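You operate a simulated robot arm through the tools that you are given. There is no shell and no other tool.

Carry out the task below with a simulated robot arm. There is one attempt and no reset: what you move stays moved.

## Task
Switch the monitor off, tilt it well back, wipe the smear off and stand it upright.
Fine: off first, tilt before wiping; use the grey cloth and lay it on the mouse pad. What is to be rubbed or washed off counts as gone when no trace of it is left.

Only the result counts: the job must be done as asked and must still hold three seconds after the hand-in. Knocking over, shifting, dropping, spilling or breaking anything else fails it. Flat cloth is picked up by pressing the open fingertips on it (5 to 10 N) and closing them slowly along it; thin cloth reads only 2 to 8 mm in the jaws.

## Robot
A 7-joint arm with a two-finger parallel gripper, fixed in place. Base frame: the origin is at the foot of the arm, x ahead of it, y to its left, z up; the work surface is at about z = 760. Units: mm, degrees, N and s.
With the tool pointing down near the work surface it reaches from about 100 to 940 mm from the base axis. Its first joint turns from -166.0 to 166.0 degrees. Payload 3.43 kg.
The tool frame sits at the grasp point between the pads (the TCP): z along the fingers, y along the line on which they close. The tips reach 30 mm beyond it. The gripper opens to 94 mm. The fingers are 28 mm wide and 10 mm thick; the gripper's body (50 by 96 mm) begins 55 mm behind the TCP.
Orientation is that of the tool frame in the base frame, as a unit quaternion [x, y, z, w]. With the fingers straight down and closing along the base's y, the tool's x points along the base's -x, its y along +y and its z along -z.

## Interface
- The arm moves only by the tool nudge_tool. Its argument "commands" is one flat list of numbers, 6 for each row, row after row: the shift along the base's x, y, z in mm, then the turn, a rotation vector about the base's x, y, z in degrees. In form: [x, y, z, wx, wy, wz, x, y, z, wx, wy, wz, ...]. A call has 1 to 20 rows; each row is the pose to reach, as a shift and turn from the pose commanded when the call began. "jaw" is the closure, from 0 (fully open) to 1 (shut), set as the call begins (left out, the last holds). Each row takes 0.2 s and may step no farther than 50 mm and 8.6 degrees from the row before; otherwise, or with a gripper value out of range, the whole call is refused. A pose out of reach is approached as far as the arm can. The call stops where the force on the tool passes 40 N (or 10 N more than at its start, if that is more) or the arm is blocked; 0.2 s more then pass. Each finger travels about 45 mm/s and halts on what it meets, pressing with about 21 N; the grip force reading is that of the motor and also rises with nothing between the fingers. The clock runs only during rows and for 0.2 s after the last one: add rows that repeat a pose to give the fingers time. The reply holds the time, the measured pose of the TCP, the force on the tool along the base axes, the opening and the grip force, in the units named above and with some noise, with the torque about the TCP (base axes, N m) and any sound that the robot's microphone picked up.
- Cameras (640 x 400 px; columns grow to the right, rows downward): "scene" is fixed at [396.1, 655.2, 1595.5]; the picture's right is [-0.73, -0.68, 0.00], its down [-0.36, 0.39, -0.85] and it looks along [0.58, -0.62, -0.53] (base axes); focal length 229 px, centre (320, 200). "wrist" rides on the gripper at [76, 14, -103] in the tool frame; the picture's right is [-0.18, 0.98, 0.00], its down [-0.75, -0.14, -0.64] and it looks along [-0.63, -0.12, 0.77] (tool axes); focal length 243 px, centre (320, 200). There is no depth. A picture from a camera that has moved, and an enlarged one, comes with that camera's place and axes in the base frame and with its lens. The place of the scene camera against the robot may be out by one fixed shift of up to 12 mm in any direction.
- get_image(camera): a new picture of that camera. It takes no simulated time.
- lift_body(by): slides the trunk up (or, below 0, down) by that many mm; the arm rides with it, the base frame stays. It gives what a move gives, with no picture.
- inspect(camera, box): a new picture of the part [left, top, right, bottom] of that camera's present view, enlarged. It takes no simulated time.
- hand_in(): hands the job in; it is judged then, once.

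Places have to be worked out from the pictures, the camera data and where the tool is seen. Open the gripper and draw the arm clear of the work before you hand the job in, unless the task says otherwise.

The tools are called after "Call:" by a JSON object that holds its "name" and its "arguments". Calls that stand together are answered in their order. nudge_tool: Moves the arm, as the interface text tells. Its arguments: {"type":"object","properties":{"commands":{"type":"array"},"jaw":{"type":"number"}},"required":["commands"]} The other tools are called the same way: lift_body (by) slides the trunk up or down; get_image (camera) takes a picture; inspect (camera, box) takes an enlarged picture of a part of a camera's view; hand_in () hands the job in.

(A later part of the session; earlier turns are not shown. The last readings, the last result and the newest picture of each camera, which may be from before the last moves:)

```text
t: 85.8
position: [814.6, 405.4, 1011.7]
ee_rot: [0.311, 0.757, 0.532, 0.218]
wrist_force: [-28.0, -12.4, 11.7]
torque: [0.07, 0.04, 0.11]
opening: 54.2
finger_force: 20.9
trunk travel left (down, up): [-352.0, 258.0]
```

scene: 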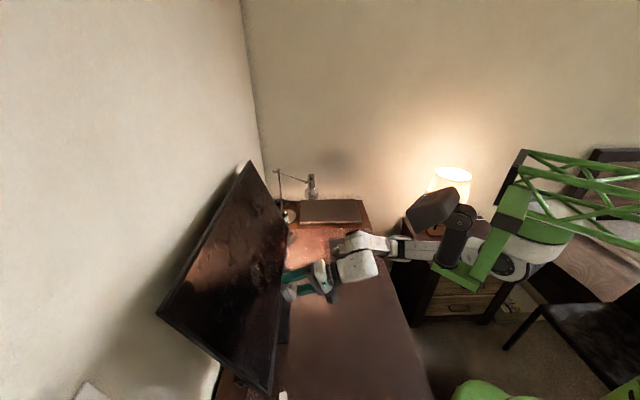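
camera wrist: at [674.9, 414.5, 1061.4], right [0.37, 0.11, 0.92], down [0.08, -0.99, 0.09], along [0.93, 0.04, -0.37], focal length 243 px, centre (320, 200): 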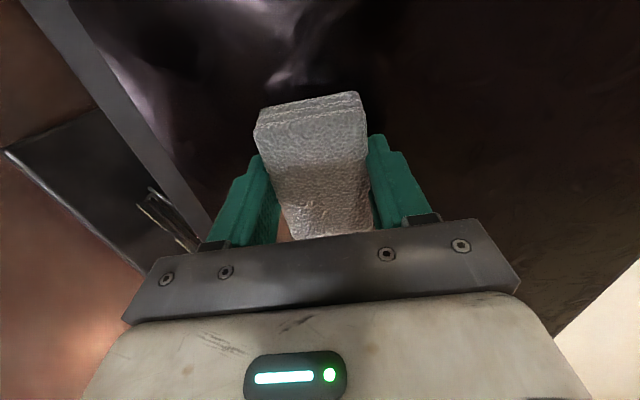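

Force rose to about 31 N on the right side, so the plane is slightly yawed. I'll ease off and stroke upward on the right-hand column.

Call:
{"name": "nudge_tool", "arguments": {"commands": [-0.5, -0.5, 0.2, 0, 0, 0, 0.9, 0.9, 5.9, 0, 0, 0, 2.2, 2.2, 11.6, 0, 0, 0, 3.6, 3.6, 17.2, 0, 0, 0, 5, 5, 22.9, 0, 0, 0, 6.3, 6.3, 28.6, 0, 0, 0, 7.7, 7.7, 34.3, 0, 0, 0, 9.1, 9.1, 40, 0, 0, 0, 10.4, 10.4, 45.6, 0, 0, 0, 11.8, 11.8, 51.3, 0, 0, 0, 13.2, 13.2, 57, 0, 0, 0, 14.6, 14.6, 62.7, 0, 0, 0, 15.9, 15.9, 68.4, 0, 0, 0]}}

```text
t: 88.6
position: [833.5, 420.1, 1078.1]
ee_rot: [0.312, 0.757, 0.53, 0.218]
wrist_force: [-10.2, -10.9, -1.1]
torque: [-0.09, 0.05, -0.03]
opening: 53.9
finger_force: 21.2
trunk travel left (down, up): [-352.0, 258.0]
```

Good, 14 N at the top. Now I'll sweep left 48 mm and stroke down the left column.

Call:
{"name": "nudge_tool", "arguments": {"commands": [-5, 5.1, 0, 0, 0, 0, -10, 10.2, 0, 0, 0, 0, -15, 15.3, 0, 0, 0, 0, -20, 20.4, 0, 0, 0, 0, -25, 25.6, 0, 0, 0, 0, -29.5, 30.5, 0, 0, 0, 0, -33.5, 34.5, 0, 0, 0, 0]}}

Call:
{"name": "nudge_tool", "arguments": {"commands": [-1.4, -1.4, -5.7, 0, 0, 0, -2.7, -2.7, -11.4, 0, 0, 0, -4.1, -4.1, -17, 0, 0, 0, -5.5, -5.5, -22.7, 0, 0, 0, -6.8, -6.8, -28.4, 0, 0, 0, -8.2, -8.2, -34, 0, 0, 0, -9.6, -9.6, -39.8, 0, 0, 0, -10.9, -10.9, -45.4, 0, 0, 0, -12.3, -12.3, -51, 0, 0, 0, -13.7, -13.7, -56.8, 0, 0, 0, -15, -15, -62.5, 0, 0, 0, -16.4, -16.4, -68.2, 0, 0, 0]}}

```text
t: 90.2
position: [798.3, 456.1, 1078.4]
ee_rot: [0.312, 0.757, 0.531, 0.218]
wrist_force: [-2.7, -4.9, 0.9]
torque: [0.03, -0.03, -0.07]
opening: 53.9
finger_force: 21.2
trunk travel left (down, up): [-352.0, 258.0]
```

```text
t: 92.8
position: [781.1, 439.4, 1011.4]
ee_rot: [0.312, 0.757, 0.531, 0.219]
wrist_force: [-8.6, -9.7, 12.3]
torque: [0.11, -0.12, -0.05]
opening: 53.8
finger_force: 20.8
trunk travel left (down, up): [-352.0, 258.0]
```

Contact was kept throughout. One more diagonal pass through the middle and up, then I'll back off and inspect.

Call:
{"name": "nudge_tool", "arguments": {"commands": [5, -5, 0, 0, 0, 0, 10, -10, 0, 0, 0, 0, 15, -15, 0, 0, 0, 0, 16.4, -13.6, 5.7, 0, 0, 0, 17.7, -12.3, 11.4, 0, 0, 0, 19.1, -10.9, 17, 0, 0, 0, 20.5, -9.5, 22.7, 0, 0, 0, 21.8, -8.2, 28.4, 0, 0, 0, 23.2, -6.8, 34, 0, 0, 0, 24.6, -5.4, 39.8, 0, 0, 0, 25.9, -4.1, 45.4, 0, 0, 0, 27.3, -2.7, 51, 0, 0, 0, 28.7, -1.3, 56.8, 0, 0, 0, 30, 0, 62.5, 0, 0, 0, 31.4, 1.4, 68.2, 0, 0, 0]}}

Call:
{"name": "nudge_tool", "arguments": {"commands": [-8, -8, 4, 0, 0, 0, -22, -22, 12, 0, 0, 0, -45, -45, 25, 0, 0, 0, -75, -75, 40, 0, 0, 0, -75, -75, 40, 0, 0, 0]}}

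Call:
{"name": "get_image", "arguments": {"camera": "wrist"}}

Call:
{"name": "get_image", "arguments": {"camera": "scene"}}

Call:
{"name": "inspect", "arguments": {"camera": "scene", "box": [200, 220, 320, 320]}}

```text
t: 93.7
position: [792.4, 426.6, 1012.0]
ee_rot: [0.31, 0.759, 0.531, 0.215]
wrist_force: [-15.4, -11.7, 5.2]
torque: [-0.01, -0.3, -0.64]
opening: 53.9
finger_force: 20.8
trunk travel left (down, up): [-352.0, 258.0]
stopped in row 4: the force on the tool passed its limit at 43 N (the readings are from after the stop); the commanded pose is now the measured one
```

```text
t: 94.9
position: [719.2, 348.1, 1051.6]
ee_rot: [0.311, 0.758, 0.531, 0.215]
wrist_force: [0.5, 0.5, -0.7]
torque: [-0.03, 0.0, 0.0]
opening: 53.8
finger_force: 21.1
trunk travel left (down, up): [-352.0, 258.0]
```

```text
taken
camera wrist: at [599.1, 337.7, 1101.5], right [0.37, 0.11, 0.92], down [0.08, -0.99, 0.09], along [0.92, 0.04, -0.38], focal length 243 px, centre (320, 200)
```

wrist: 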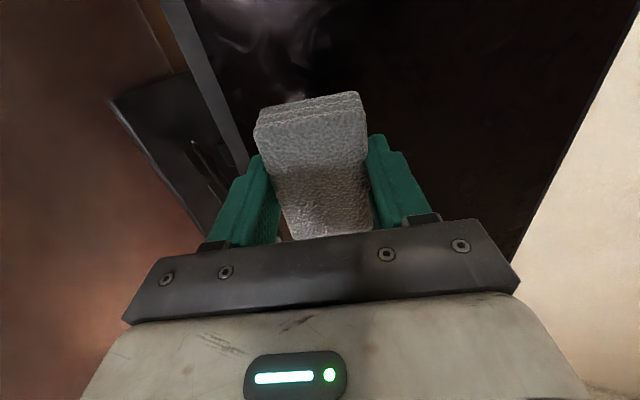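

```text
taken
```

scene: 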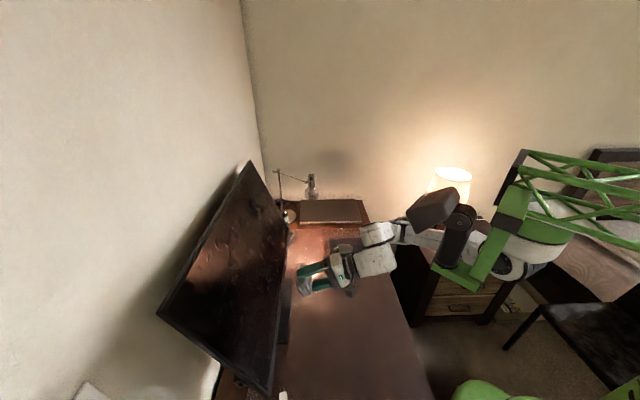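

```text
4.00 times, centred on (260, 270) of scene
camera zoom: at [396.1, 655.2, 1595.5], right [-0.73, -0.68, 0.0], down [-0.36, 0.39, -0.85], along [0.58, -0.62, -0.53], focal length 915 px, centre (560, -80)
```

zoom: 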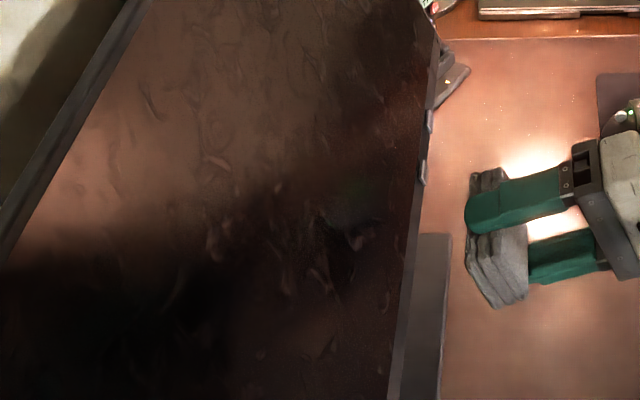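

The scene view shows no smear any more. For an unobstructed close look I'll shift the tool to the right so the wrist camera sees the whole wiped area.

Call:
{"name": "nudge_tool", "arguments": {"commands": [20, -20, 0, 0, 0, 0, 42, -42, 0, 0, 0, 0, 64, -64, 0, 0, 0, 0, 64, -64, 0, 0, 0, 0]}}

Call:
{"name": "get_image", "arguments": {"camera": "wrist"}}

Call:
{"name": "inspect", "arguments": {"camera": "wrist", "box": [200, 0, 400, 125]}}

```text
t: 95.9
position: [782.3, 290.2, 1052.3]
ee_rot: [0.311, 0.759, 0.53, 0.215]
wrist_force: [-0.9, -0.1, 0.4]
torque: [0.01, -0.02, 0.0]
opening: 54.0
finger_force: 21.4
trunk travel left (down, up): [-352.0, 258.0]
```

```text
taken
camera wrist: at [662.9, 278.6, 1102.5], right [0.37, 0.11, 0.92], down [0.08, -0.99, 0.09], along [0.93, 0.04, -0.38], focal length 243 px, centre (320, 200)
```

wrist: 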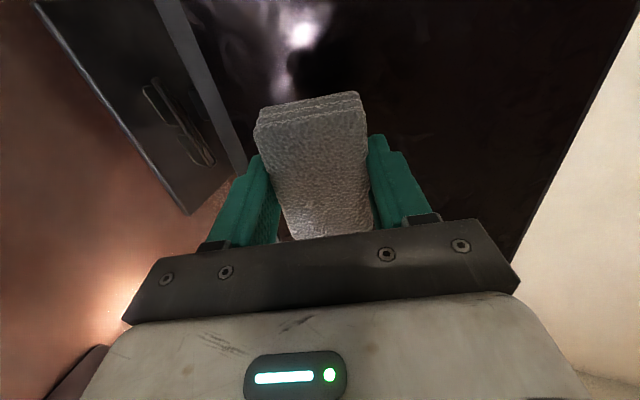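

```text
3.20 times, centred on (300, 62) of wrist
camera zoom: at [662.9, 278.6, 1102.5], right [0.37, 0.11, 0.92], down [0.08, -0.99, 0.09], along [0.93, 0.04, -0.38], focal length 776 px, centre (384, 640)
```

zoom: 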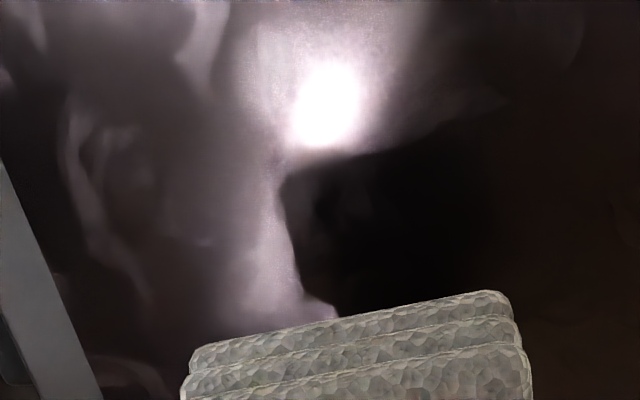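

I went too far; the wiped area is just out of frame. I'll come back left 45 mm.

Call:
{"name": "nudge_tool", "arguments": {"commands": [-16, 16, 0, 0, 0, 0, -32, 32, 0, 0, 0, 0, -32, 32, 0, 0, 0, 0]}}

Call:
{"name": "get_image", "arguments": {"camera": "wrist"}}

Call:
{"name": "inspect", "arguments": {"camera": "wrist", "box": [260, 0, 460, 125]}}

```text
t: 96.7
position: [750.1, 321.9, 1050.7]
ee_rot: [0.312, 0.759, 0.53, 0.216]
wrist_force: [-0.3, 0.0, -0.8]
torque: [-0.01, -0.02, 0.02]
opening: 54.0
finger_force: 21.3
trunk travel left (down, up): [-352.0, 258.0]
```

```text
taken
camera wrist: at [630.6, 310.1, 1101.7], right [0.37, 0.11, 0.92], down [0.08, -0.99, 0.09], along [0.93, 0.04, -0.38], focal length 243 px, centre (320, 200)
```

wrist: 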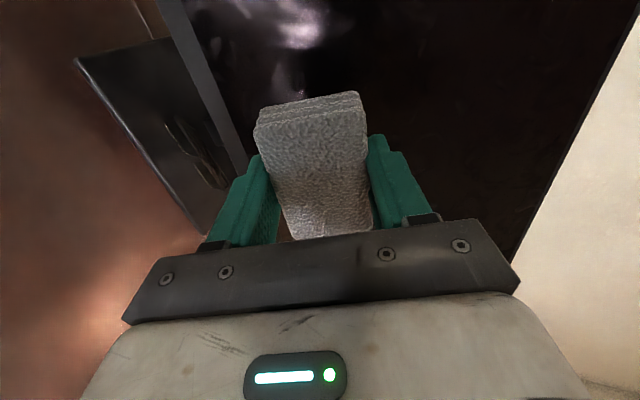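

```text
3.20 times, centred on (360, 62) of wrist
camera zoom: at [630.6, 310.1, 1101.7], right [0.37, 0.11, 0.92], down [0.08, -0.99, 0.09], along [0.93, 0.04, -0.38], focal length 776 px, centre (192, 640)
```

zoom: 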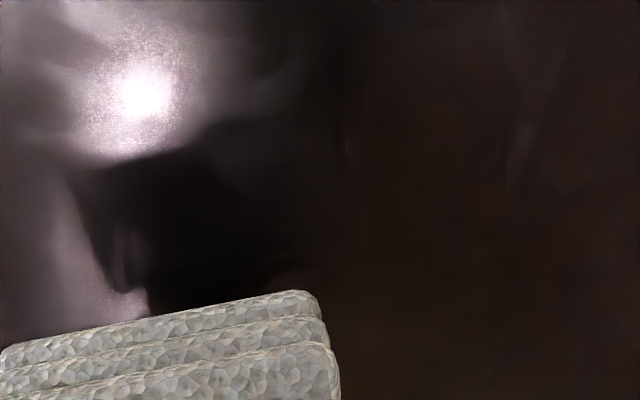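

Most of the area is clean, but there is fine grain around the glare at about Q≈244, z≈996. I'll zoom in further to tell glare from residue.

Call:
{"name": "inspect", "arguments": {"camera": "wrist", "box": [260, 0, 340, 50]}}

Call:
{"name": "nudge_tool", "arguments": {"commands": [-10, 10, 20, 0, 0, 0, -10, 10, 40, 0, 0, 0, -10, 10, 40, 0, 0, 0]}}

Call:
{"name": "inspect", "arguments": {"camera": "wrist", "box": [220, 0, 380, 100]}}

```text
8.00 times, centred on (300, 25) of wrist
camera zoom: at [630.6, 310.1, 1101.7], right [0.37, 0.11, 0.92], down [0.08, -0.99, 0.09], along [0.93, 0.04, -0.38], focal length 1941 px, centre (480, 1600)
```

zoom: 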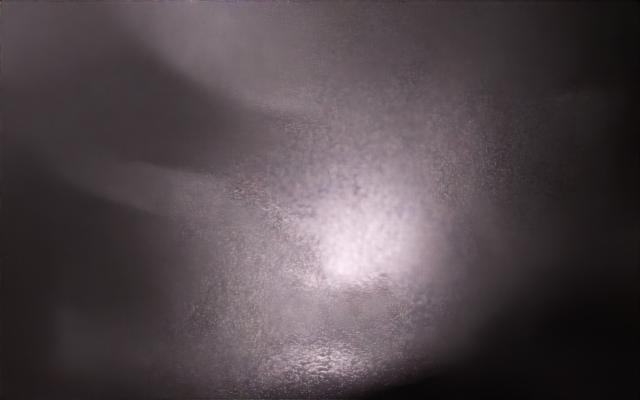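

```text
t: 97.5
position: [742.8, 329.1, 1092.0]
ee_rot: [0.312, 0.759, 0.53, 0.215]
wrist_force: [-0.2, -0.3, 0.6]
torque: [0.02, 0.03, 0.0]
opening: 54.1
finger_force: 20.7
trunk travel left (down, up): [-352.0, 258.0]
```

```text
4.00 times, centred on (300, 50) of wrist
camera zoom: at [622.8, 318.8, 1142.4], right [0.37, 0.11, 0.92], down [0.08, -0.99, 0.09], along [0.92, 0.04, -0.38], focal length 970 px, centre (400, 800)
```

zoom: 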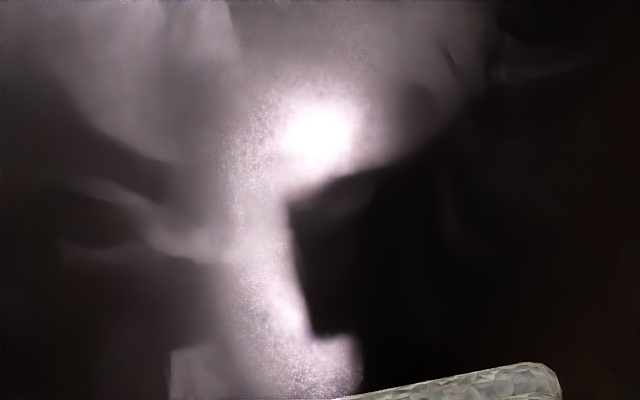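

I can't rule out faint residue low in the wiped area (z≈995–1015), so I'll add more passes there. First I'll return to just off the surface.

Call:
{"name": "nudge_tool", "arguments": {"commands": [10, 23, -20, 0, 0, 0, 22, 46, -40, 0, 0, 0, 34, 68, -60, 0, 0, 0, 47, 90.2, -77, 0, 0, 0, 47, 90.2, -77, 0, 0, 0, 47, 90.2, -77, 0, 0, 0]}}

Call:
{"name": "nudge_tool", "arguments": {"commands": [1.3, 1.3, -0.65, 0, 0, 0, 2.7, 2.7, -1.3, 0, 0, 0, 4, 4, -2, 0, 0, 0, 4, 4, -2, 0, 0, 0]}}

```text
t: 98.9
position: [790.6, 420.5, 1014.5]
ee_rot: [0.311, 0.759, 0.53, 0.215]
wrist_force: [0.1, 1.1, -0.3]
torque: [-0.01, 0.01, 0.02]
opening: 54.0
finger_force: 20.9
trunk travel left (down, up): [-352.0, 258.0]
```

```text
t: 99.9
position: [792.6, 424.7, 1013.4]
ee_rot: [0.311, 0.759, 0.53, 0.215]
wrist_force: [0.4, -0.1, 0.5]
torque: [0.03, 0.02, 0.03]
opening: 53.7
finger_force: 20.8
trunk travel left (down, up): [-352.0, 258.0]
```

Call:
{"name": "nudge_tool", "arguments": {"commands": [0.9, 0.9, -0.4, 0, 0, 0, 0.9, 0.9, -0.4, 0, 0, 0]}}

Call:
{"name": "nudge_tool", "arguments": {"commands": [0.5, 0.5, -0.2, 0, 0, 0, 0.5, 0.5, -0.2, 0, 0, 0]}}

```text
t: 100.5
position: [794.7, 426.8, 1012.1]
ee_rot: [0.312, 0.758, 0.531, 0.215]
wrist_force: [-8.6, -8.3, 2.2]
torque: [0.03, -0.2, -0.31]
opening: 54.0
finger_force: 20.7
trunk travel left (down, up): [-352.0, 258.0]
```

```text
t: 101.1
position: [793.5, 425.4, 1012.3]
ee_rot: [0.312, 0.758, 0.531, 0.215]
wrist_force: [-11.8, -12.7, 4.0]
torque: [0.1, -0.18, -0.16]
opening: 53.9
finger_force: 20.2
trunk travel left (down, up): [-352.0, 258.0]
```

17 N. I'll stroke down 12 mm, then left and right at that lower level.

Call:
{"name": "nudge_tool", "arguments": {"commands": [-1.5, -1.5, -5.7, 0, 0, 0, -2.8, -2.8, -11.4, 0, 0, 0, -6.8, 1.2, -11.4, 0, 0, 0, -10.8, 5.2, -11.4, 0, 0, 0, -14.8, 9.2, -11.4, 0, 0, 0, -18.8, 13.2, -11.4, 0, 0, 0, -14.8, 9.2, -11.4, 0, 0, 0, -10.8, 5.2, -11.4, 0, 0, 0, -6.8, 1.2, -11.4, 0, 0, 0, -2.8, -2.8, -11.4, 0, 0, 0]}}

Call:
{"name": "nudge_tool", "arguments": {"commands": [4, -4, 0, 0, 0, 0, 8, -8, 0, 0, 0, 0, 12, -12.2, 0, 0, 0, 0, 16, -16.3, 0, 0, 0, 0, 12, -12.2, 0, 0, 0, 0, 8, -8, 0, 0, 0, 0, 4, -4, 0, 0, 0, 0, 0, 0, 0, 0, 0, 0]}}

```text
t: 103.3
position: [790.6, 422.3, 999.8]
ee_rot: [0.311, 0.759, 0.531, 0.214]
wrist_force: [-15.8, -9.4, 5.6]
torque: [0.19, -0.18, 0.22]
opening: 54.0
finger_force: 20.9
trunk travel left (down, up): [-352.0, 258.0]
```

```text
t: 105.1
position: [790.5, 422.2, 999.3]
ee_rot: [0.311, 0.759, 0.53, 0.215]
wrist_force: [-2.5, -6.6, 1.6]
torque: [0.09, -0.11, -0.2]
opening: 53.5
finger_force: 21.0
trunk travel left (down, up): [-352.0, 258.0]
```

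Now a final full up and down stroke with a bit more pressure, before inspecting again.

Call:
{"name": "nudge_tool", "arguments": {"commands": [0.4, 0.4, 0, 0, 0, 0, 1.8, 1.8, 5.7, 0, 0, 0, 3.1, 3.1, 11.4, 0, 0, 0, 4.5, 4.5, 17, 0, 0, 0, 5.9, 5.9, 22.7, 0, 0, 0, 7.2, 7.2, 28.4, 0, 0, 0, 8.6, 8.6, 34, 0, 0, 0, 10, 10, 39.8, 0, 0, 0, 11.3, 11.3, 45.4, 0, 0, 0, 12.7, 12.7, 51, 0, 0, 0, 14.1, 14.1, 56.8, 0, 0, 0, 15.5, 15.5, 62.5, 0, 0, 0, 16.8, 16.8, 68.2, 0, 0, 0, 18.2, 18.2, 74, 0, 0, 0]}}

Call:
{"name": "nudge_tool", "arguments": {"commands": [-1.4, -1.4, -5.7, 0, 0, 0, -2.7, -2.7, -11.4, 0, 0, 0, -4.1, -4.1, -17, 0, 0, 0, -5.5, -5.5, -22.7, 0, 0, 0, -6.8, -6.8, -28.4, 0, 0, 0, -8.2, -8.2, -34, 0, 0, 0, -9.6, -9.6, -39.8, 0, 0, 0, -10.9, -10.9, -45.4, 0, 0, 0, -12.3, -12.3, -51, 0, 0, 0, -13.7, -13.7, -56.8, 0, 0, 0, -15, -15, -62.5, 0, 0, 0]}}

```text
t: 108.1
position: [810.4, 441.3, 1073.2]
ee_rot: [0.311, 0.759, 0.53, 0.216]
wrist_force: [-1.7, -2.0, 0.1]
torque: [0.02, -0.04, -0.04]
opening: 53.9
finger_force: 20.8
trunk travel left (down, up): [-352.0, 258.0]
```

```text
t: 110.5
position: [795.2, 426.6, 1013.3]
ee_rot: [0.311, 0.757, 0.532, 0.216]
wrist_force: [-8.7, -7.6, 10.8]
torque: [0.07, -0.37, -0.22]
opening: 54.1
finger_force: 21.3
trunk travel left (down, up): [-352.0, 258.0]
```

Contact was good. Now I'll back off to a viewpoint similar to the earlier one and compare.

Call:
{"name": "nudge_tool", "arguments": {"commands": [-8, -8, 4, 0, 0, 0, -22, -22, 15, 0, 0, 0, -40, -50, 35, 0, 0, 0, -48, -80, 60, 0, 0, 0, -52, -97, 78, 0, 0, 0, -52, -97, 78, 0, 0, 0]}}

Call:
{"name": "inspect", "arguments": {"camera": "wrist", "box": [220, 0, 380, 100]}}

Call:
{"name": "get_image", "arguments": {"camera": "wrist"}}

Call:
{"name": "inspect", "arguments": {"camera": "scene", "box": [150, 150, 310, 400]}}

```text
t: 111.9
position: [745.7, 329.8, 1087.8]
ee_rot: [0.312, 0.759, 0.53, 0.215]
wrist_force: [-0.5, 0.1, 0.4]
torque: [-0.02, 0.03, -0.04]
opening: 53.9
finger_force: 20.8
trunk travel left (down, up): [-352.0, 258.0]
```

```text
4.00 times, centred on (300, 50) of wrist
camera zoom: at [625.5, 318.5, 1137.4], right [0.37, 0.11, 0.92], down [0.08, -0.99, 0.09], along [0.92, 0.04, -0.38], focal length 970 px, centre (400, 800)
```

zoom: 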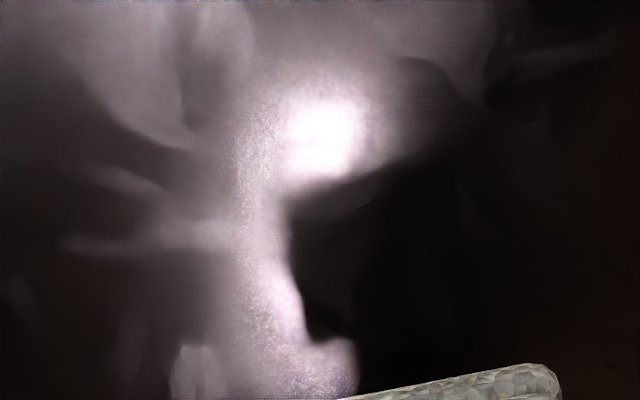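

```text
taken
camera wrist: at [625.5, 318.5, 1137.4], right [0.37, 0.11, 0.92], down [0.08, -0.99, 0.09], along [0.92, 0.04, -0.38], focal length 243 px, centre (320, 200)
```

wrist: 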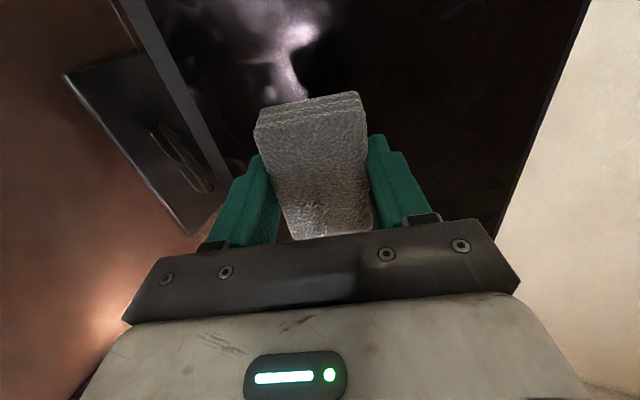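

```text
1.60 times, centred on (230, 275) of scene
camera zoom: at [396.1, 655.2, 1595.5], right [-0.73, -0.68, 0.0], down [-0.36, 0.39, -0.85], along [0.58, -0.62, -0.53], focal length 366 px, centre (464, 80)
```

zoom: 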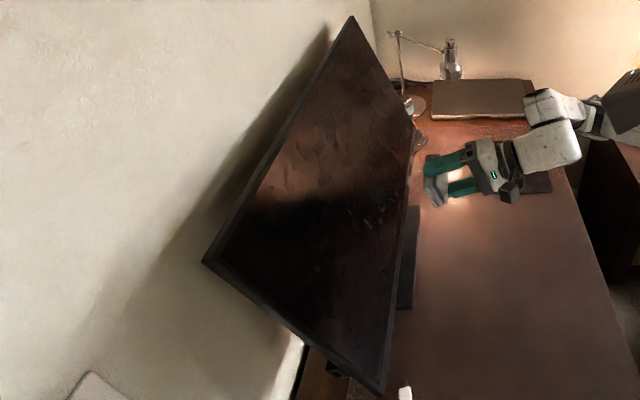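

The grain stays attached to the glare, and the dark parts of the smear area are clean. To be sure, I'll shift right so the glare falls on a never-smeared part, and check whether it is just as grainy there.

Call:
{"name": "nudge_tool", "arguments": {"commands": [25, -25, 0, 0, 0, 0, 50, -50, 0, 0, 0, 0, 75, -75, 0, 0, 0, 0, 75, -75, 0, 0, 0, 0]}}

Call:
{"name": "inspect", "arguments": {"camera": "wrist", "box": [220, 0, 380, 100]}}

```text
t: 112.9
position: [819.3, 253.1, 1085.1]
ee_rot: [0.312, 0.759, 0.529, 0.215]
wrist_force: [0.0, -0.7, 0.0]
torque: [-0.03, 0.01, 0.0]
opening: 53.8
finger_force: 20.8
trunk travel left (down, up): [-352.0, 258.0]
```

```text
4.00 times, centred on (300, 50) of wrist
camera zoom: at [698.9, 243.9, 1135.7], right [0.37, 0.11, 0.92], down [0.08, -0.99, 0.09], along [0.92, 0.04, -0.38], focal length 970 px, centre (400, 800)
```

zoom: 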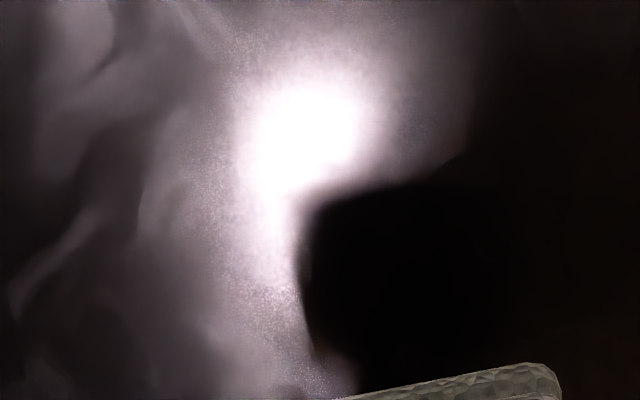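

The same grain appears on a clean part, so it is only glare; the smear is gone. Now the cloth goes on the mouse pad: I'll first pitch the tool back to pointing straight down.

Call:
{"name": "nudge_tool", "arguments": {"commands": [-5, -5, 5, -5.5, 5.43, -0.03, -10, -10, 10, -11, 10.9, -0.06, -15, -15, 15, -16.5, 16.3, -0.09, -20, -20, 20, -22, 21.7, -0.12, -25, -25, 25, -27.5, 27.2, -0.15, -30, -30, 30, -33, 32.6, -0.18, -35, -35, 30, -38.5, 38, -0.21, -40, -40, 30, -44, 43.5, -0.24, -40, -40, 30, -49.5, 48.9, -0.27, -40, -40, 30, -49.5, 48.9, -0.27]}}

Call:
{"name": "get_image", "arguments": {"camera": "scene"}}

Call:
{"name": "get_image", "arguments": {"camera": "wrist"}}

```text
t: 115.1
position: [775.9, 214.7, 1120.0]
ee_rot: [0.382, 0.924, 0.001, 0.0]
wrist_force: [-0.1, -0.3, 0.2]
torque: [0.01, -0.01, 0.0]
opening: 53.7
finger_force: 21.1
trunk travel left (down, up): [-352.0, 258.0]
```

```text
taken
```

scene: 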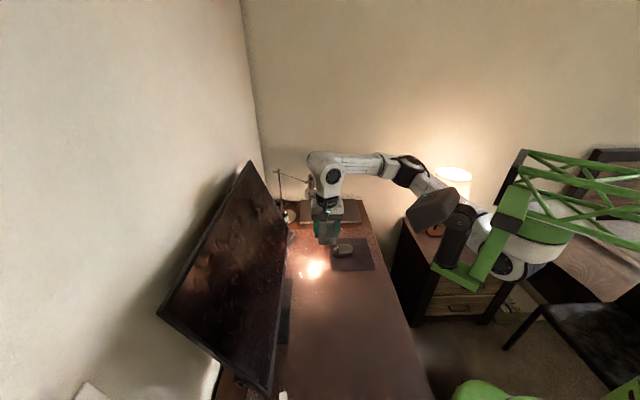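

```text
taken
camera wrist: at [732.1, 280.1, 1223.5], right [0.82, 0.57, 0.0], down [0.43, -0.63, 0.64], along [0.36, -0.53, -0.77], focal length 243 px, centre (320, 200)
```

wrist: 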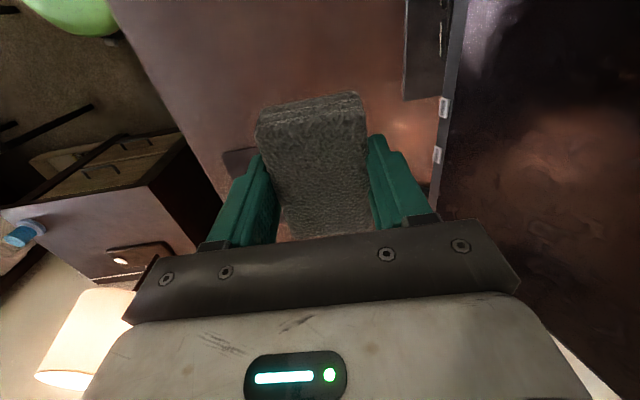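

The tool points down with the cloth held. I'll move towards the pad, stopping short at z≈1000 to view the pad and mouse.

Call:
{"name": "nudge_tool", "arguments": {"commands": [-7, -32, -17, 0, 0, 0, -14, -64, -34, 0, 0, 0, -20, -96, -51, 0, 0, 0, -27, -128, -68, 0, 0, 0, -34, -160, -85, 0, 0, 0, -41, -192, -102, 0, 0, 0, -47.6, -222, -120, 0, 0, 0, -47.6, -222, -120, 0, 0, 0]}}

Call:
{"name": "get_image", "arguments": {"camera": "wrist"}}

Call:
{"name": "get_image", "arguments": {"camera": "scene"}}

```text
t: 116.9
position: [728.6, -8.6, 997.9]
ee_rot: [0.382, 0.924, 0.002, 0.001]
wrist_force: [-0.6, -0.7, 0.0]
torque: [0.01, -0.01, 0.01]
opening: 53.8
finger_force: 20.6
trunk travel left (down, up): [-352.0, 258.0]
```

```text
taken
camera wrist: at [682.6, 56.7, 1101.9], right [0.82, 0.57, 0.0], down [0.43, -0.63, 0.64], along [0.36, -0.53, -0.77], focal length 243 px, centre (320, 200)
```

wrist: 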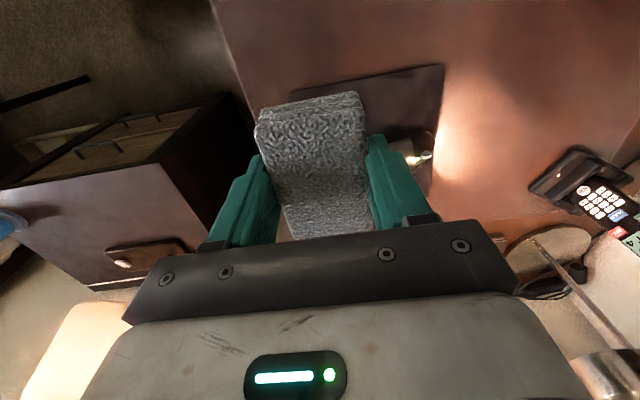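

```text
taken
```

scene: 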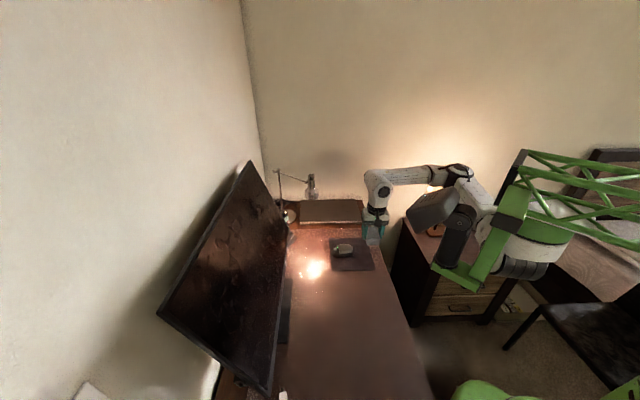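

The pad's left edge is at Q≈531–535 and its P range is about 468–661, which agrees with the scene estimate. I'll check the mouse's extent in the scene view before lowering.

Call:
{"name": "inspect", "arguments": {"camera": "scene", "box": [310, 220, 390, 270]}}

```text
8.00 times, centred on (350, 245) of scene
camera zoom: at [396.1, 655.2, 1595.5], right [-0.73, -0.68, 0.0], down [-0.36, 0.39, -0.85], along [0.58, -0.62, -0.53], focal length 1830 px, centre (80, -160)
```

zoom: 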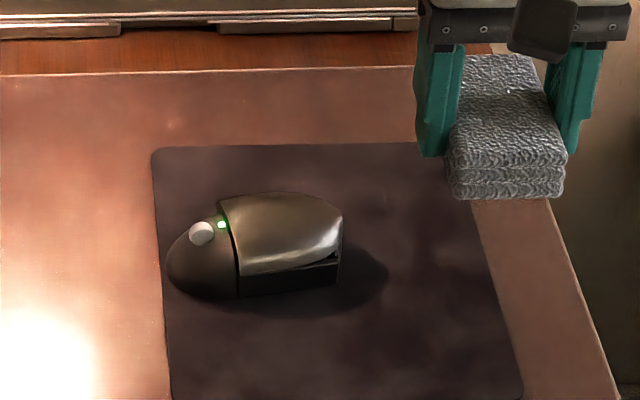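

The mouse's nearest corner is at P≈557, Q≈620, so placing the cloth at P≈512, Q≈588 keeps it clear and well inside the pad. I'll move over that spot and lower to z≈806.

Call:
{"name": "nudge_tool", "arguments": {"commands": [15, -14, -5, 0, 0, 0, 30, -28, -20, 0, 0, 0, 45.7, -41.6, -50, 0, 0, 0, 45.7, -41.6, -90, 0, 0, 0, 45.7, -41.6, -130, 0, 0, 0, 45.7, -41.6, -165, 0, 0, 0, 45.7, -41.6, -185, 0, 0, 0, 45.7, -41.6, -192, 0, 0, 0, 45.7, -41.6, -192, 0, 0, 0]}}

Call:
{"name": "get_image", "arguments": {"camera": "wrist"}}

Call:
{"name": "inspect", "arguments": {"camera": "scene", "box": [310, 220, 390, 270]}}

```text
t: 118.9
position: [778.0, -48.9, 805.7]
ee_rot: [0.382, 0.924, 0.002, 0.0]
wrist_force: [-0.3, 0.6, -0.4]
torque: [0.02, -0.01, 0.0]
opening: 54.0
finger_force: 21.2
trunk travel left (down, up): [-352.0, 258.0]
```

```text
taken
camera wrist: at [731.5, 15.5, 909.2], right [0.82, 0.57, 0.0], down [0.43, -0.63, 0.64], along [0.36, -0.53, -0.77], focal length 243 px, centre (320, 200)
```

wrist: 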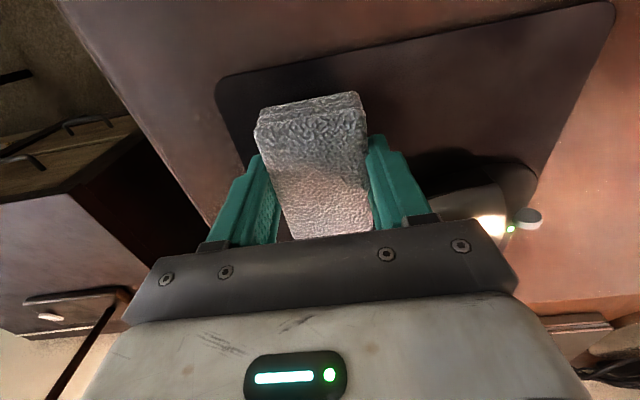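

```text
8.00 times, centred on (350, 245) of scene
camera zoom: at [396.1, 655.2, 1595.5], right [-0.73, -0.68, 0.0], down [-0.36, 0.39, -0.85], along [0.58, -0.62, -0.53], focal length 1830 px, centre (80, -160)
```

zoom: 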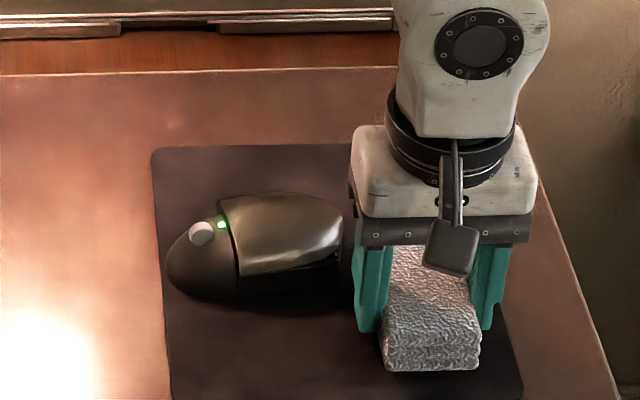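

The cloth hangs just above the pad, inside its edges and clear of the mouse. I'll lower in small steps until it touches.

Call:
{"name": "nudge_tool", "arguments": {"commands": [0, 0, -2, 0, 0, 0, 0, 0, -4, 0, 0, 0, 0, 0, -5, 0, 0, 0, 0, 0, -5, 0, 0, 0]}}

Call:
{"name": "nudge_tool", "arguments": {"commands": [0, 0, -1, 0, 0, 0, 0, 0, -1.5, 0, 0, 0, 0, 0, -1.5, 0, 0, 0]}}

```text
t: 119.9
position: [776.6, -49.0, 800.1]
ee_rot: [0.382, 0.924, 0.002, 0.0]
wrist_force: [0.0, -0.2, -0.4]
torque: [0.0, 0.02, 0.02]
opening: 53.8
finger_force: 20.9
trunk travel left (down, up): [-352.0, 258.0]
```

```text
t: 120.7
position: [776.5, -48.4, 799.8]
ee_rot: [0.382, 0.924, 0.002, 0.0]
wrist_force: [-0.2, 0.0, -1.2]
torque: [0.04, 0.0, 0.04]
opening: 54.0
finger_force: 21.2
trunk travel left (down, up): [-352.0, 258.0]
```

Call:
{"name": "nudge_tool", "arguments": {"commands": [0, 0, -0.8, 0, 0, 0, 0, 0, -1.2, 0, 0, 0, 0, 0, -1.2, 0, 0, 0]}}

Call:
{"name": "nudge_tool", "arguments": {"commands": [0, 0, -0.6, 0, 0, 0, 0, 0, -1, 0, 0, 0, 0, 0, -1, 0, 0, 0]}}

```text
t: 121.5
position: [776.5, -49.5, 798.5]
ee_rot: [0.382, 0.924, 0.003, 0.001]
wrist_force: [3.0, 2.0, 11.8]
torque: [0.18, 0.29, -0.11]
opening: 53.9
finger_force: 21.2
trunk travel left (down, up): [-352.0, 258.0]
```

```text
t: 122.3
position: [776.2, -49.2, 797.9]
ee_rot: [0.383, 0.924, 0.002, 0.001]
wrist_force: [-0.2, -0.9, 25.2]
torque: [0.06, 0.22, -0.05]
opening: 53.9
finger_force: 20.9
trunk travel left (down, up): [-352.0, 258.0]
```

Contact is made (25 N). I'll ease up 0.8 mm and open the jaws slightly to release the cloth.

Call:
{"name": "nudge_tool", "arguments": {"commands": [0, 0, 0.8, 0, 0, 0, 0, 0, 0.8, 0, 0, 0]}}

Call:
{"name": "nudge_tool", "arguments": {"commands": [0, 0, 0, 0, 0, 0, 0, 0, 0, 0, 0, 0, 0, 0, 0, 0, 0, 0], "jaw": 0.28}}

Call:
{"name": "get_image", "arguments": {"camera": "wrist"}}

```text
t: 122.9
position: [775.8, -49.5, 799.1]
ee_rot: [0.382, 0.924, 0.001, 0.001]
wrist_force: [3.2, -0.6, 13.7]
torque: [-0.02, -0.02, -0.03]
opening: 54.0
finger_force: 21.3
trunk travel left (down, up): [-352.0, 258.0]
```

```text
t: 123.7
position: [775.4, -48.2, 799.1]
ee_rot: [0.382, 0.924, 0.002, -0.001]
wrist_force: [0.5, 0.0, 0.1]
torque: [0.02, 0.01, -0.01]
opening: 67.3
finger_force: 0.0
trunk travel left (down, up): [-352.0, 258.0]
```

```text
taken
camera wrist: at [730.0, 15.6, 902.5], right [0.82, 0.57, 0.0], down [0.43, -0.63, 0.64], along [0.36, -0.53, -0.77], focal length 243 px, centre (320, 200)
```

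wrist: 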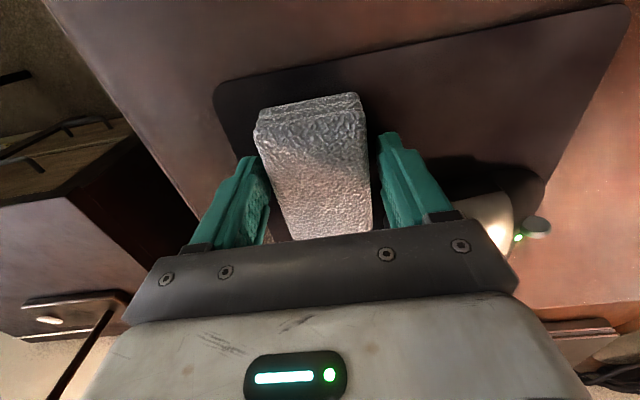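

The cloth is released and lying on the pad. I'll rise straight up and check it.

Call:
{"name": "nudge_tool", "arguments": {"commands": [0, 0, 5, 0, 0, 0, 0, 0, 15, 0, 0, 0, 0, 0, 40, 0, 0, 0, 0, 0, 80, 0, 0, 0, 0, 0, 120, 0, 0, 0, 0, 0, 160, 0, 0, 0, 0, 0, 200, 0, 0, 0, 0, 0, 240, 0, 0, 0, 0, 0, 240, 0, 0, 0]}}

Call:
{"name": "get_image", "arguments": {"camera": "wrist"}}

Call:
{"name": "inspect", "arguments": {"camera": "scene", "box": [260, 190, 420, 290]}}

```text
t: 125.7
position: [776.5, -49.0, 1039.0]
ee_rot: [0.383, 0.924, 0.002, 0.0]
wrist_force: [0.5, 1.1, -0.4]
torque: [0.0, -0.03, -0.01]
opening: 67.7
finger_force: 0.0
trunk travel left (down, up): [-352.0, 258.0]
```

```text
taken
camera wrist: at [729.7, 16.3, 1142.6], right [0.82, 0.57, 0.0], down [0.43, -0.63, 0.64], along [0.36, -0.53, -0.77], focal length 243 px, centre (320, 200)
```

wrist: 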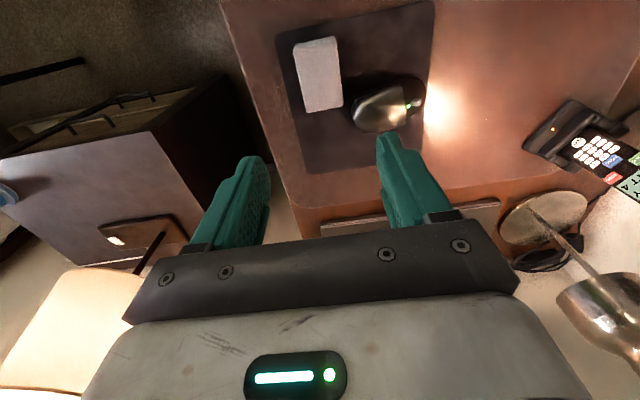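

```text
4.00 times, centred on (340, 240) of scene
camera zoom: at [396.1, 655.2, 1595.5], right [-0.73, -0.68, 0.0], down [-0.36, 0.39, -0.85], along [0.58, -0.62, -0.53], focal length 915 px, centre (240, 40)
```

zoom: 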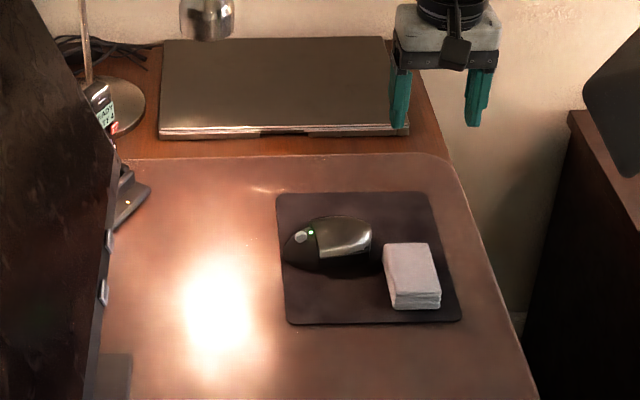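

The cloth lies flat, fully on the pad, and the mouse is untouched. Now I'll stand the monitor upright by pushing its lower bezel back with closed fingers. First I'll move in front of the monitor's centre.

Call:
{"name": "nudge_tool", "arguments": {"commands": [-4, 41, 0, 0, 0, 0, -8, 83, 0, 0, 0, 0, -12, 124, 0, 0, 0, 0, -16, 165, 0, 0, 0, 0, -20, 207, 0, 0, 0, 0, -24, 248, 0, 0, 0, 0, -27, 289.4, 0, 0, 0, 0, -27, 289.4, 0, 0, 0, 0], "jaw": 1}}

Call:
{"name": "nudge_tool", "arguments": {"commands": [0, 0, 0, 5.3, -5.3, 0, 0, 0, 0, 10.6, -10.6, 0, 0, 0, 0, 15.9, -15.9, 0, 0, 0, 0, 21.2, -21.2, 0, 0, 0, 0, 26.5, -26.5, 0, 0, 0, 0, 31.8, -31.8, 0, 0, 0, 0, 31.8, -31.8, 0]}}

Call:
{"name": "get_image", "arguments": {"camera": "scene"}}

Call:
{"name": "get_image", "arguments": {"camera": "wrist"}}

```text
t: 127.5
position: [749.3, 241.4, 1038.5]
ee_rot: [0.381, 0.924, 0.001, 0.001]
wrist_force: [-1.0, 0.0, 0.0]
torque: [-0.03, -0.01, 0.0]
opening: 0.0
finger_force: 21.3
trunk travel left (down, up): [-352.0, 258.0]
```

```text
t: 129.1
position: [748.5, 239.1, 1039.6]
ee_rot: [0.353, 0.853, 0.356, 0.147]
wrist_force: [-0.1, -0.6, 0.0]
torque: [0.03, 0.02, -0.03]
opening: 0.0
finger_force: 21.7
trunk travel left (down, up): [-352.0, 258.0]
```

```text
taken
```

scene: 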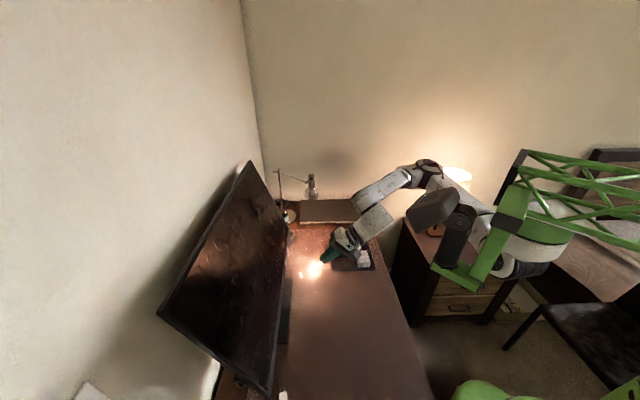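

```text
taken
camera wrist: at [649.6, 250.5, 1123.1], right [0.62, 0.36, 0.7], down [0.14, -0.93, 0.35], along [0.77, -0.12, -0.62], focal length 243 px, centre (320, 200)
```

wrist: 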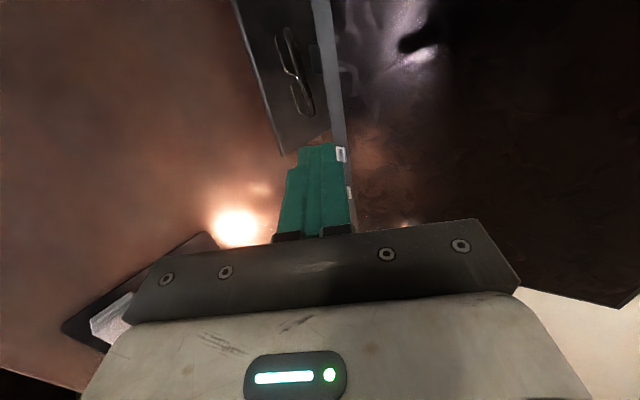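

The tool is pitched 45° in front of the centre, with the INPUT button well off to the right. I'll lower the fingertips to about 25 mm in front of the lower bezel.

Call:
{"name": "nudge_tool", "arguments": {"commands": [13, 14, -25, 0, 0, 0, 28, 30, -52, 0, 0, 0, 44, 48, -80, 0, 0, 0, 62, 67, -108, 0, 0, 0, 79, 86, -132.6, 0, 0, 0, 79, 86, -132.6, 0, 0, 0, 79, 86, -132.6, 0, 0, 0]}}

Call:
{"name": "get_image", "arguments": {"camera": "wrist"}}

Call:
{"name": "inspect", "arguments": {"camera": "scene", "box": [150, 150, 390, 300]}}

```text
t: 130.7
position: [828.4, 325.1, 907.2]
ee_rot: [0.353, 0.853, 0.356, 0.146]
wrist_force: [0.2, -0.5, 0.2]
torque: [-0.01, 0.0, 0.01]
opening: 0.0
finger_force: 21.3
trunk travel left (down, up): [-352.0, 258.0]
```

```text
taken
camera wrist: at [729.5, 336.7, 990.7], right [0.62, 0.36, 0.7], down [0.14, -0.93, 0.35], along [0.77, -0.12, -0.62], focal length 243 px, centre (320, 200)
```

wrist: 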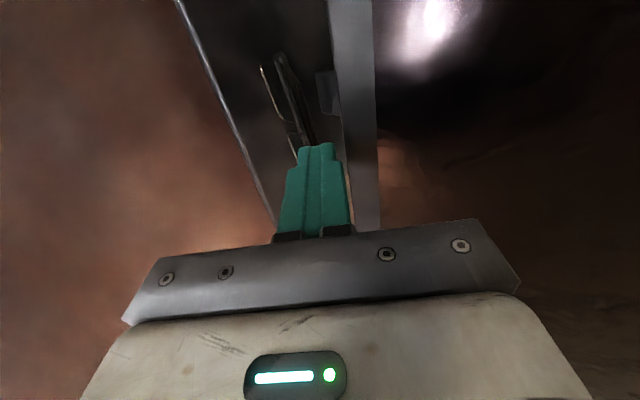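

```text
2.67 times, centred on (270, 225) of scene
camera zoom: at [396.1, 655.2, 1595.5], right [-0.73, -0.68, 0.0], down [-0.36, 0.39, -0.85], along [0.58, -0.62, -0.53], focal length 610 px, centre (453, 133)
```

zoom: 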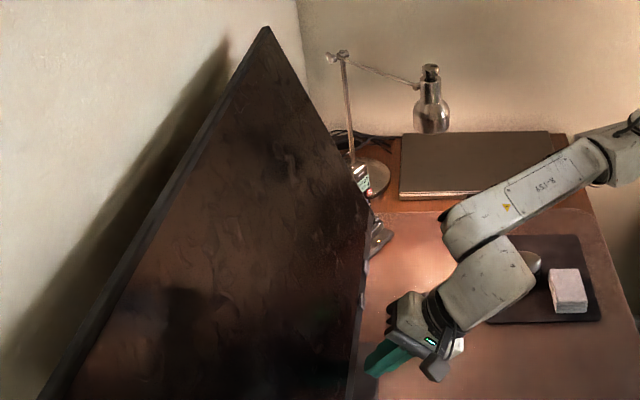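

All clear: the lower bezel is at z≈879–905 and P≈868–874, about 27 mm ahead of the tip. I'll advance to near contact, then push slowly.

Call:
{"name": "nudge_tool", "arguments": {"commands": [6, 6, 0, 0, 0, 0, 12, 12, 0, 0, 0, 0, 17, 17, 0, 0, 0, 0, 20, 20, 0, 0, 0, 0, 22, 22, 0, 0, 0, 0, 24, 24, 0, 0, 0, 0, 26, 26, 0, 0, 0, 0, 26, 26, 0, 0, 0, 0]}}

Call:
{"name": "get_image", "arguments": {"camera": "wrist"}}

Call:
{"name": "get_image", "arguments": {"camera": "scene"}}

```text
t: 132.5
position: [855.1, 351.7, 906.2]
ee_rot: [0.353, 0.854, 0.354, 0.146]
wrist_force: [-12.5, -11.7, -12.2]
torque: [-0.39, 0.5, -0.02]
opening: 0.0
finger_force: 21.3
trunk travel left (down, up): [-352.0, 258.0]
```

```text
taken
camera wrist: at [753.6, 362.2, 989.3], right [0.62, 0.36, 0.7], down [0.14, -0.92, 0.35], along [0.77, -0.12, -0.62], focal length 243 px, centre (320, 200)
```

wrist: 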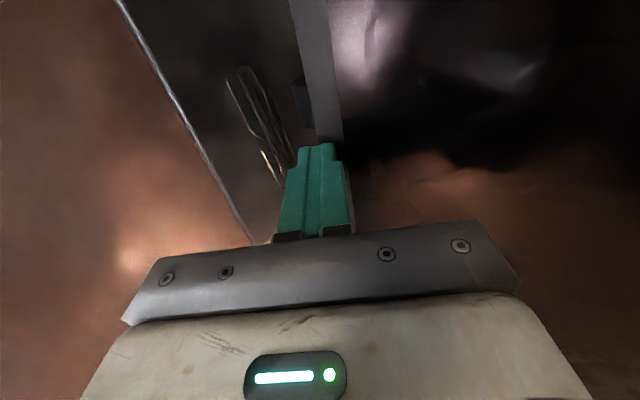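

```text
taken
```

scene: 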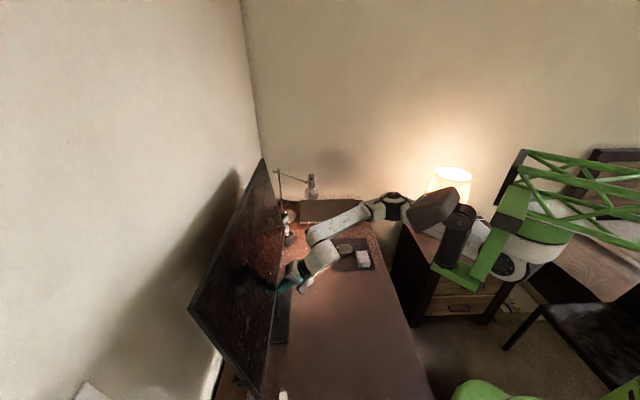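

The monitor has already come up to about 8–9° (much like its starting tilt). I'll push a further 12 mm and then measure.

Call:
{"name": "nudge_tool", "arguments": {"commands": [1.5, 1.5, 0, 0, 0, 0, 3, 3, 0, 0, 0, 0, 4.5, 4.5, 0, 0, 0, 0, 6, 6, 0, 0, 0, 0, 7.5, 7.5, 0, 0, 0, 0, 8.5, 8.5, 0, 0, 0, 0, 8.5, 8.5, 0, 0, 0, 0]}}

Call:
{"name": "inspect", "arguments": {"camera": "scene", "box": [150, 150, 310, 400]}}

Call:
{"name": "get_image", "arguments": {"camera": "scene"}}

```text
t: 134.1
position: [861.3, 361.2, 906.7]
ee_rot: [0.353, 0.853, 0.355, 0.147]
wrist_force: [-9.7, -12.0, -14.9]
torque: [-0.5, 0.46, -0.05]
opening: 0.0
finger_force: 20.8
trunk travel left (down, up): [-352.0, 258.0]
```

```text
1.60 times, centred on (230, 275) of scene
camera zoom: at [396.1, 655.2, 1595.5], right [-0.73, -0.68, 0.0], down [-0.36, 0.39, -0.85], along [0.58, -0.62, -0.53], focal length 366 px, centre (464, 80)
```

zoom: 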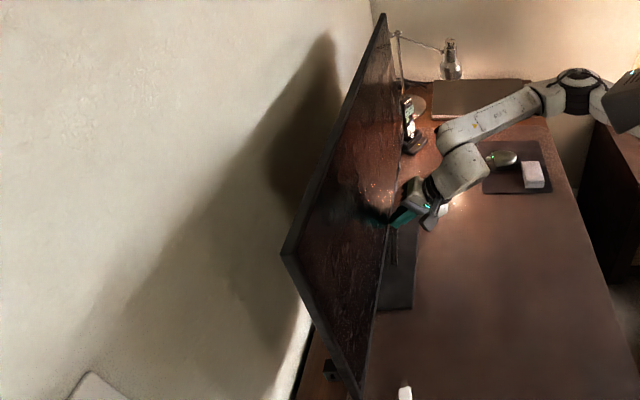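

```text
taken
```

scene: 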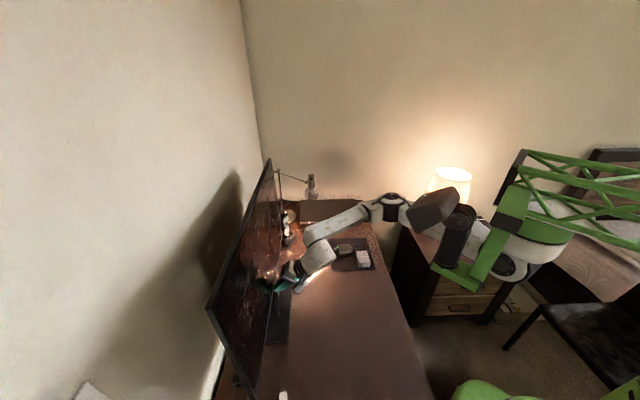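

Now about 3.5° back. I'll push another 8 mm.

Call:
{"name": "nudge_tool", "arguments": {"commands": [1.4, 1.4, 0, 0, 0, 0, 2.8, 2.8, 0, 0, 0, 0, 4.2, 4.2, 0, 0, 0, 0, 5.6, 5.6, 0, 0, 0, 0, 5.6, 5.6, 0, 0, 0, 0]}}

Call:
{"name": "inspect", "arguments": {"camera": "scene", "box": [190, 150, 310, 225]}}

Call:
{"name": "inspect", "arguments": {"camera": "scene", "box": [180, 290, 356, 400]}}

```text
t: 135.3
position: [868.1, 365.6, 904.7]
ee_rot: [0.353, 0.853, 0.355, 0.147]
wrist_force: [-12.9, -13.6, -14.4]
torque: [-0.49, 0.46, -0.02]
opening: 0.0
finger_force: 21.5
trunk travel left (down, up): [-352.0, 258.0]
```

```text
5.33 times, centred on (250, 188) of scene
camera zoom: at [396.1, 655.2, 1595.5], right [-0.73, -0.68, 0.0], down [-0.36, 0.39, -0.85], along [0.58, -0.62, -0.53], focal length 1220 px, centre (693, 267)
```

zoom: 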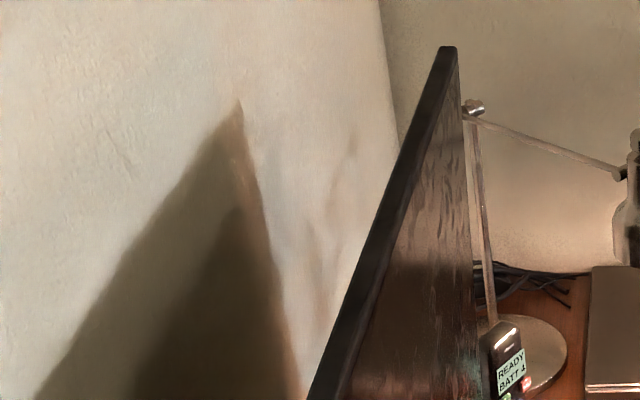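

```text
3.64 times, centred on (268, 345) of scene
camera zoom: at [396.1, 655.2, 1595.5], right [-0.73, -0.68, 0.0], down [-0.36, 0.39, -0.85], along [0.58, -0.62, -0.53], focal length 832 px, centre (509, -327)
```

zoom: 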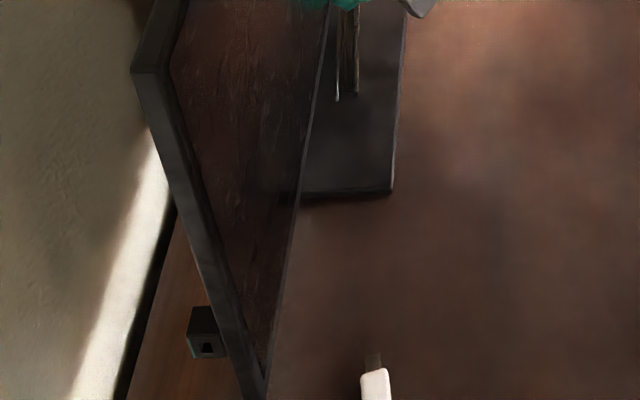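

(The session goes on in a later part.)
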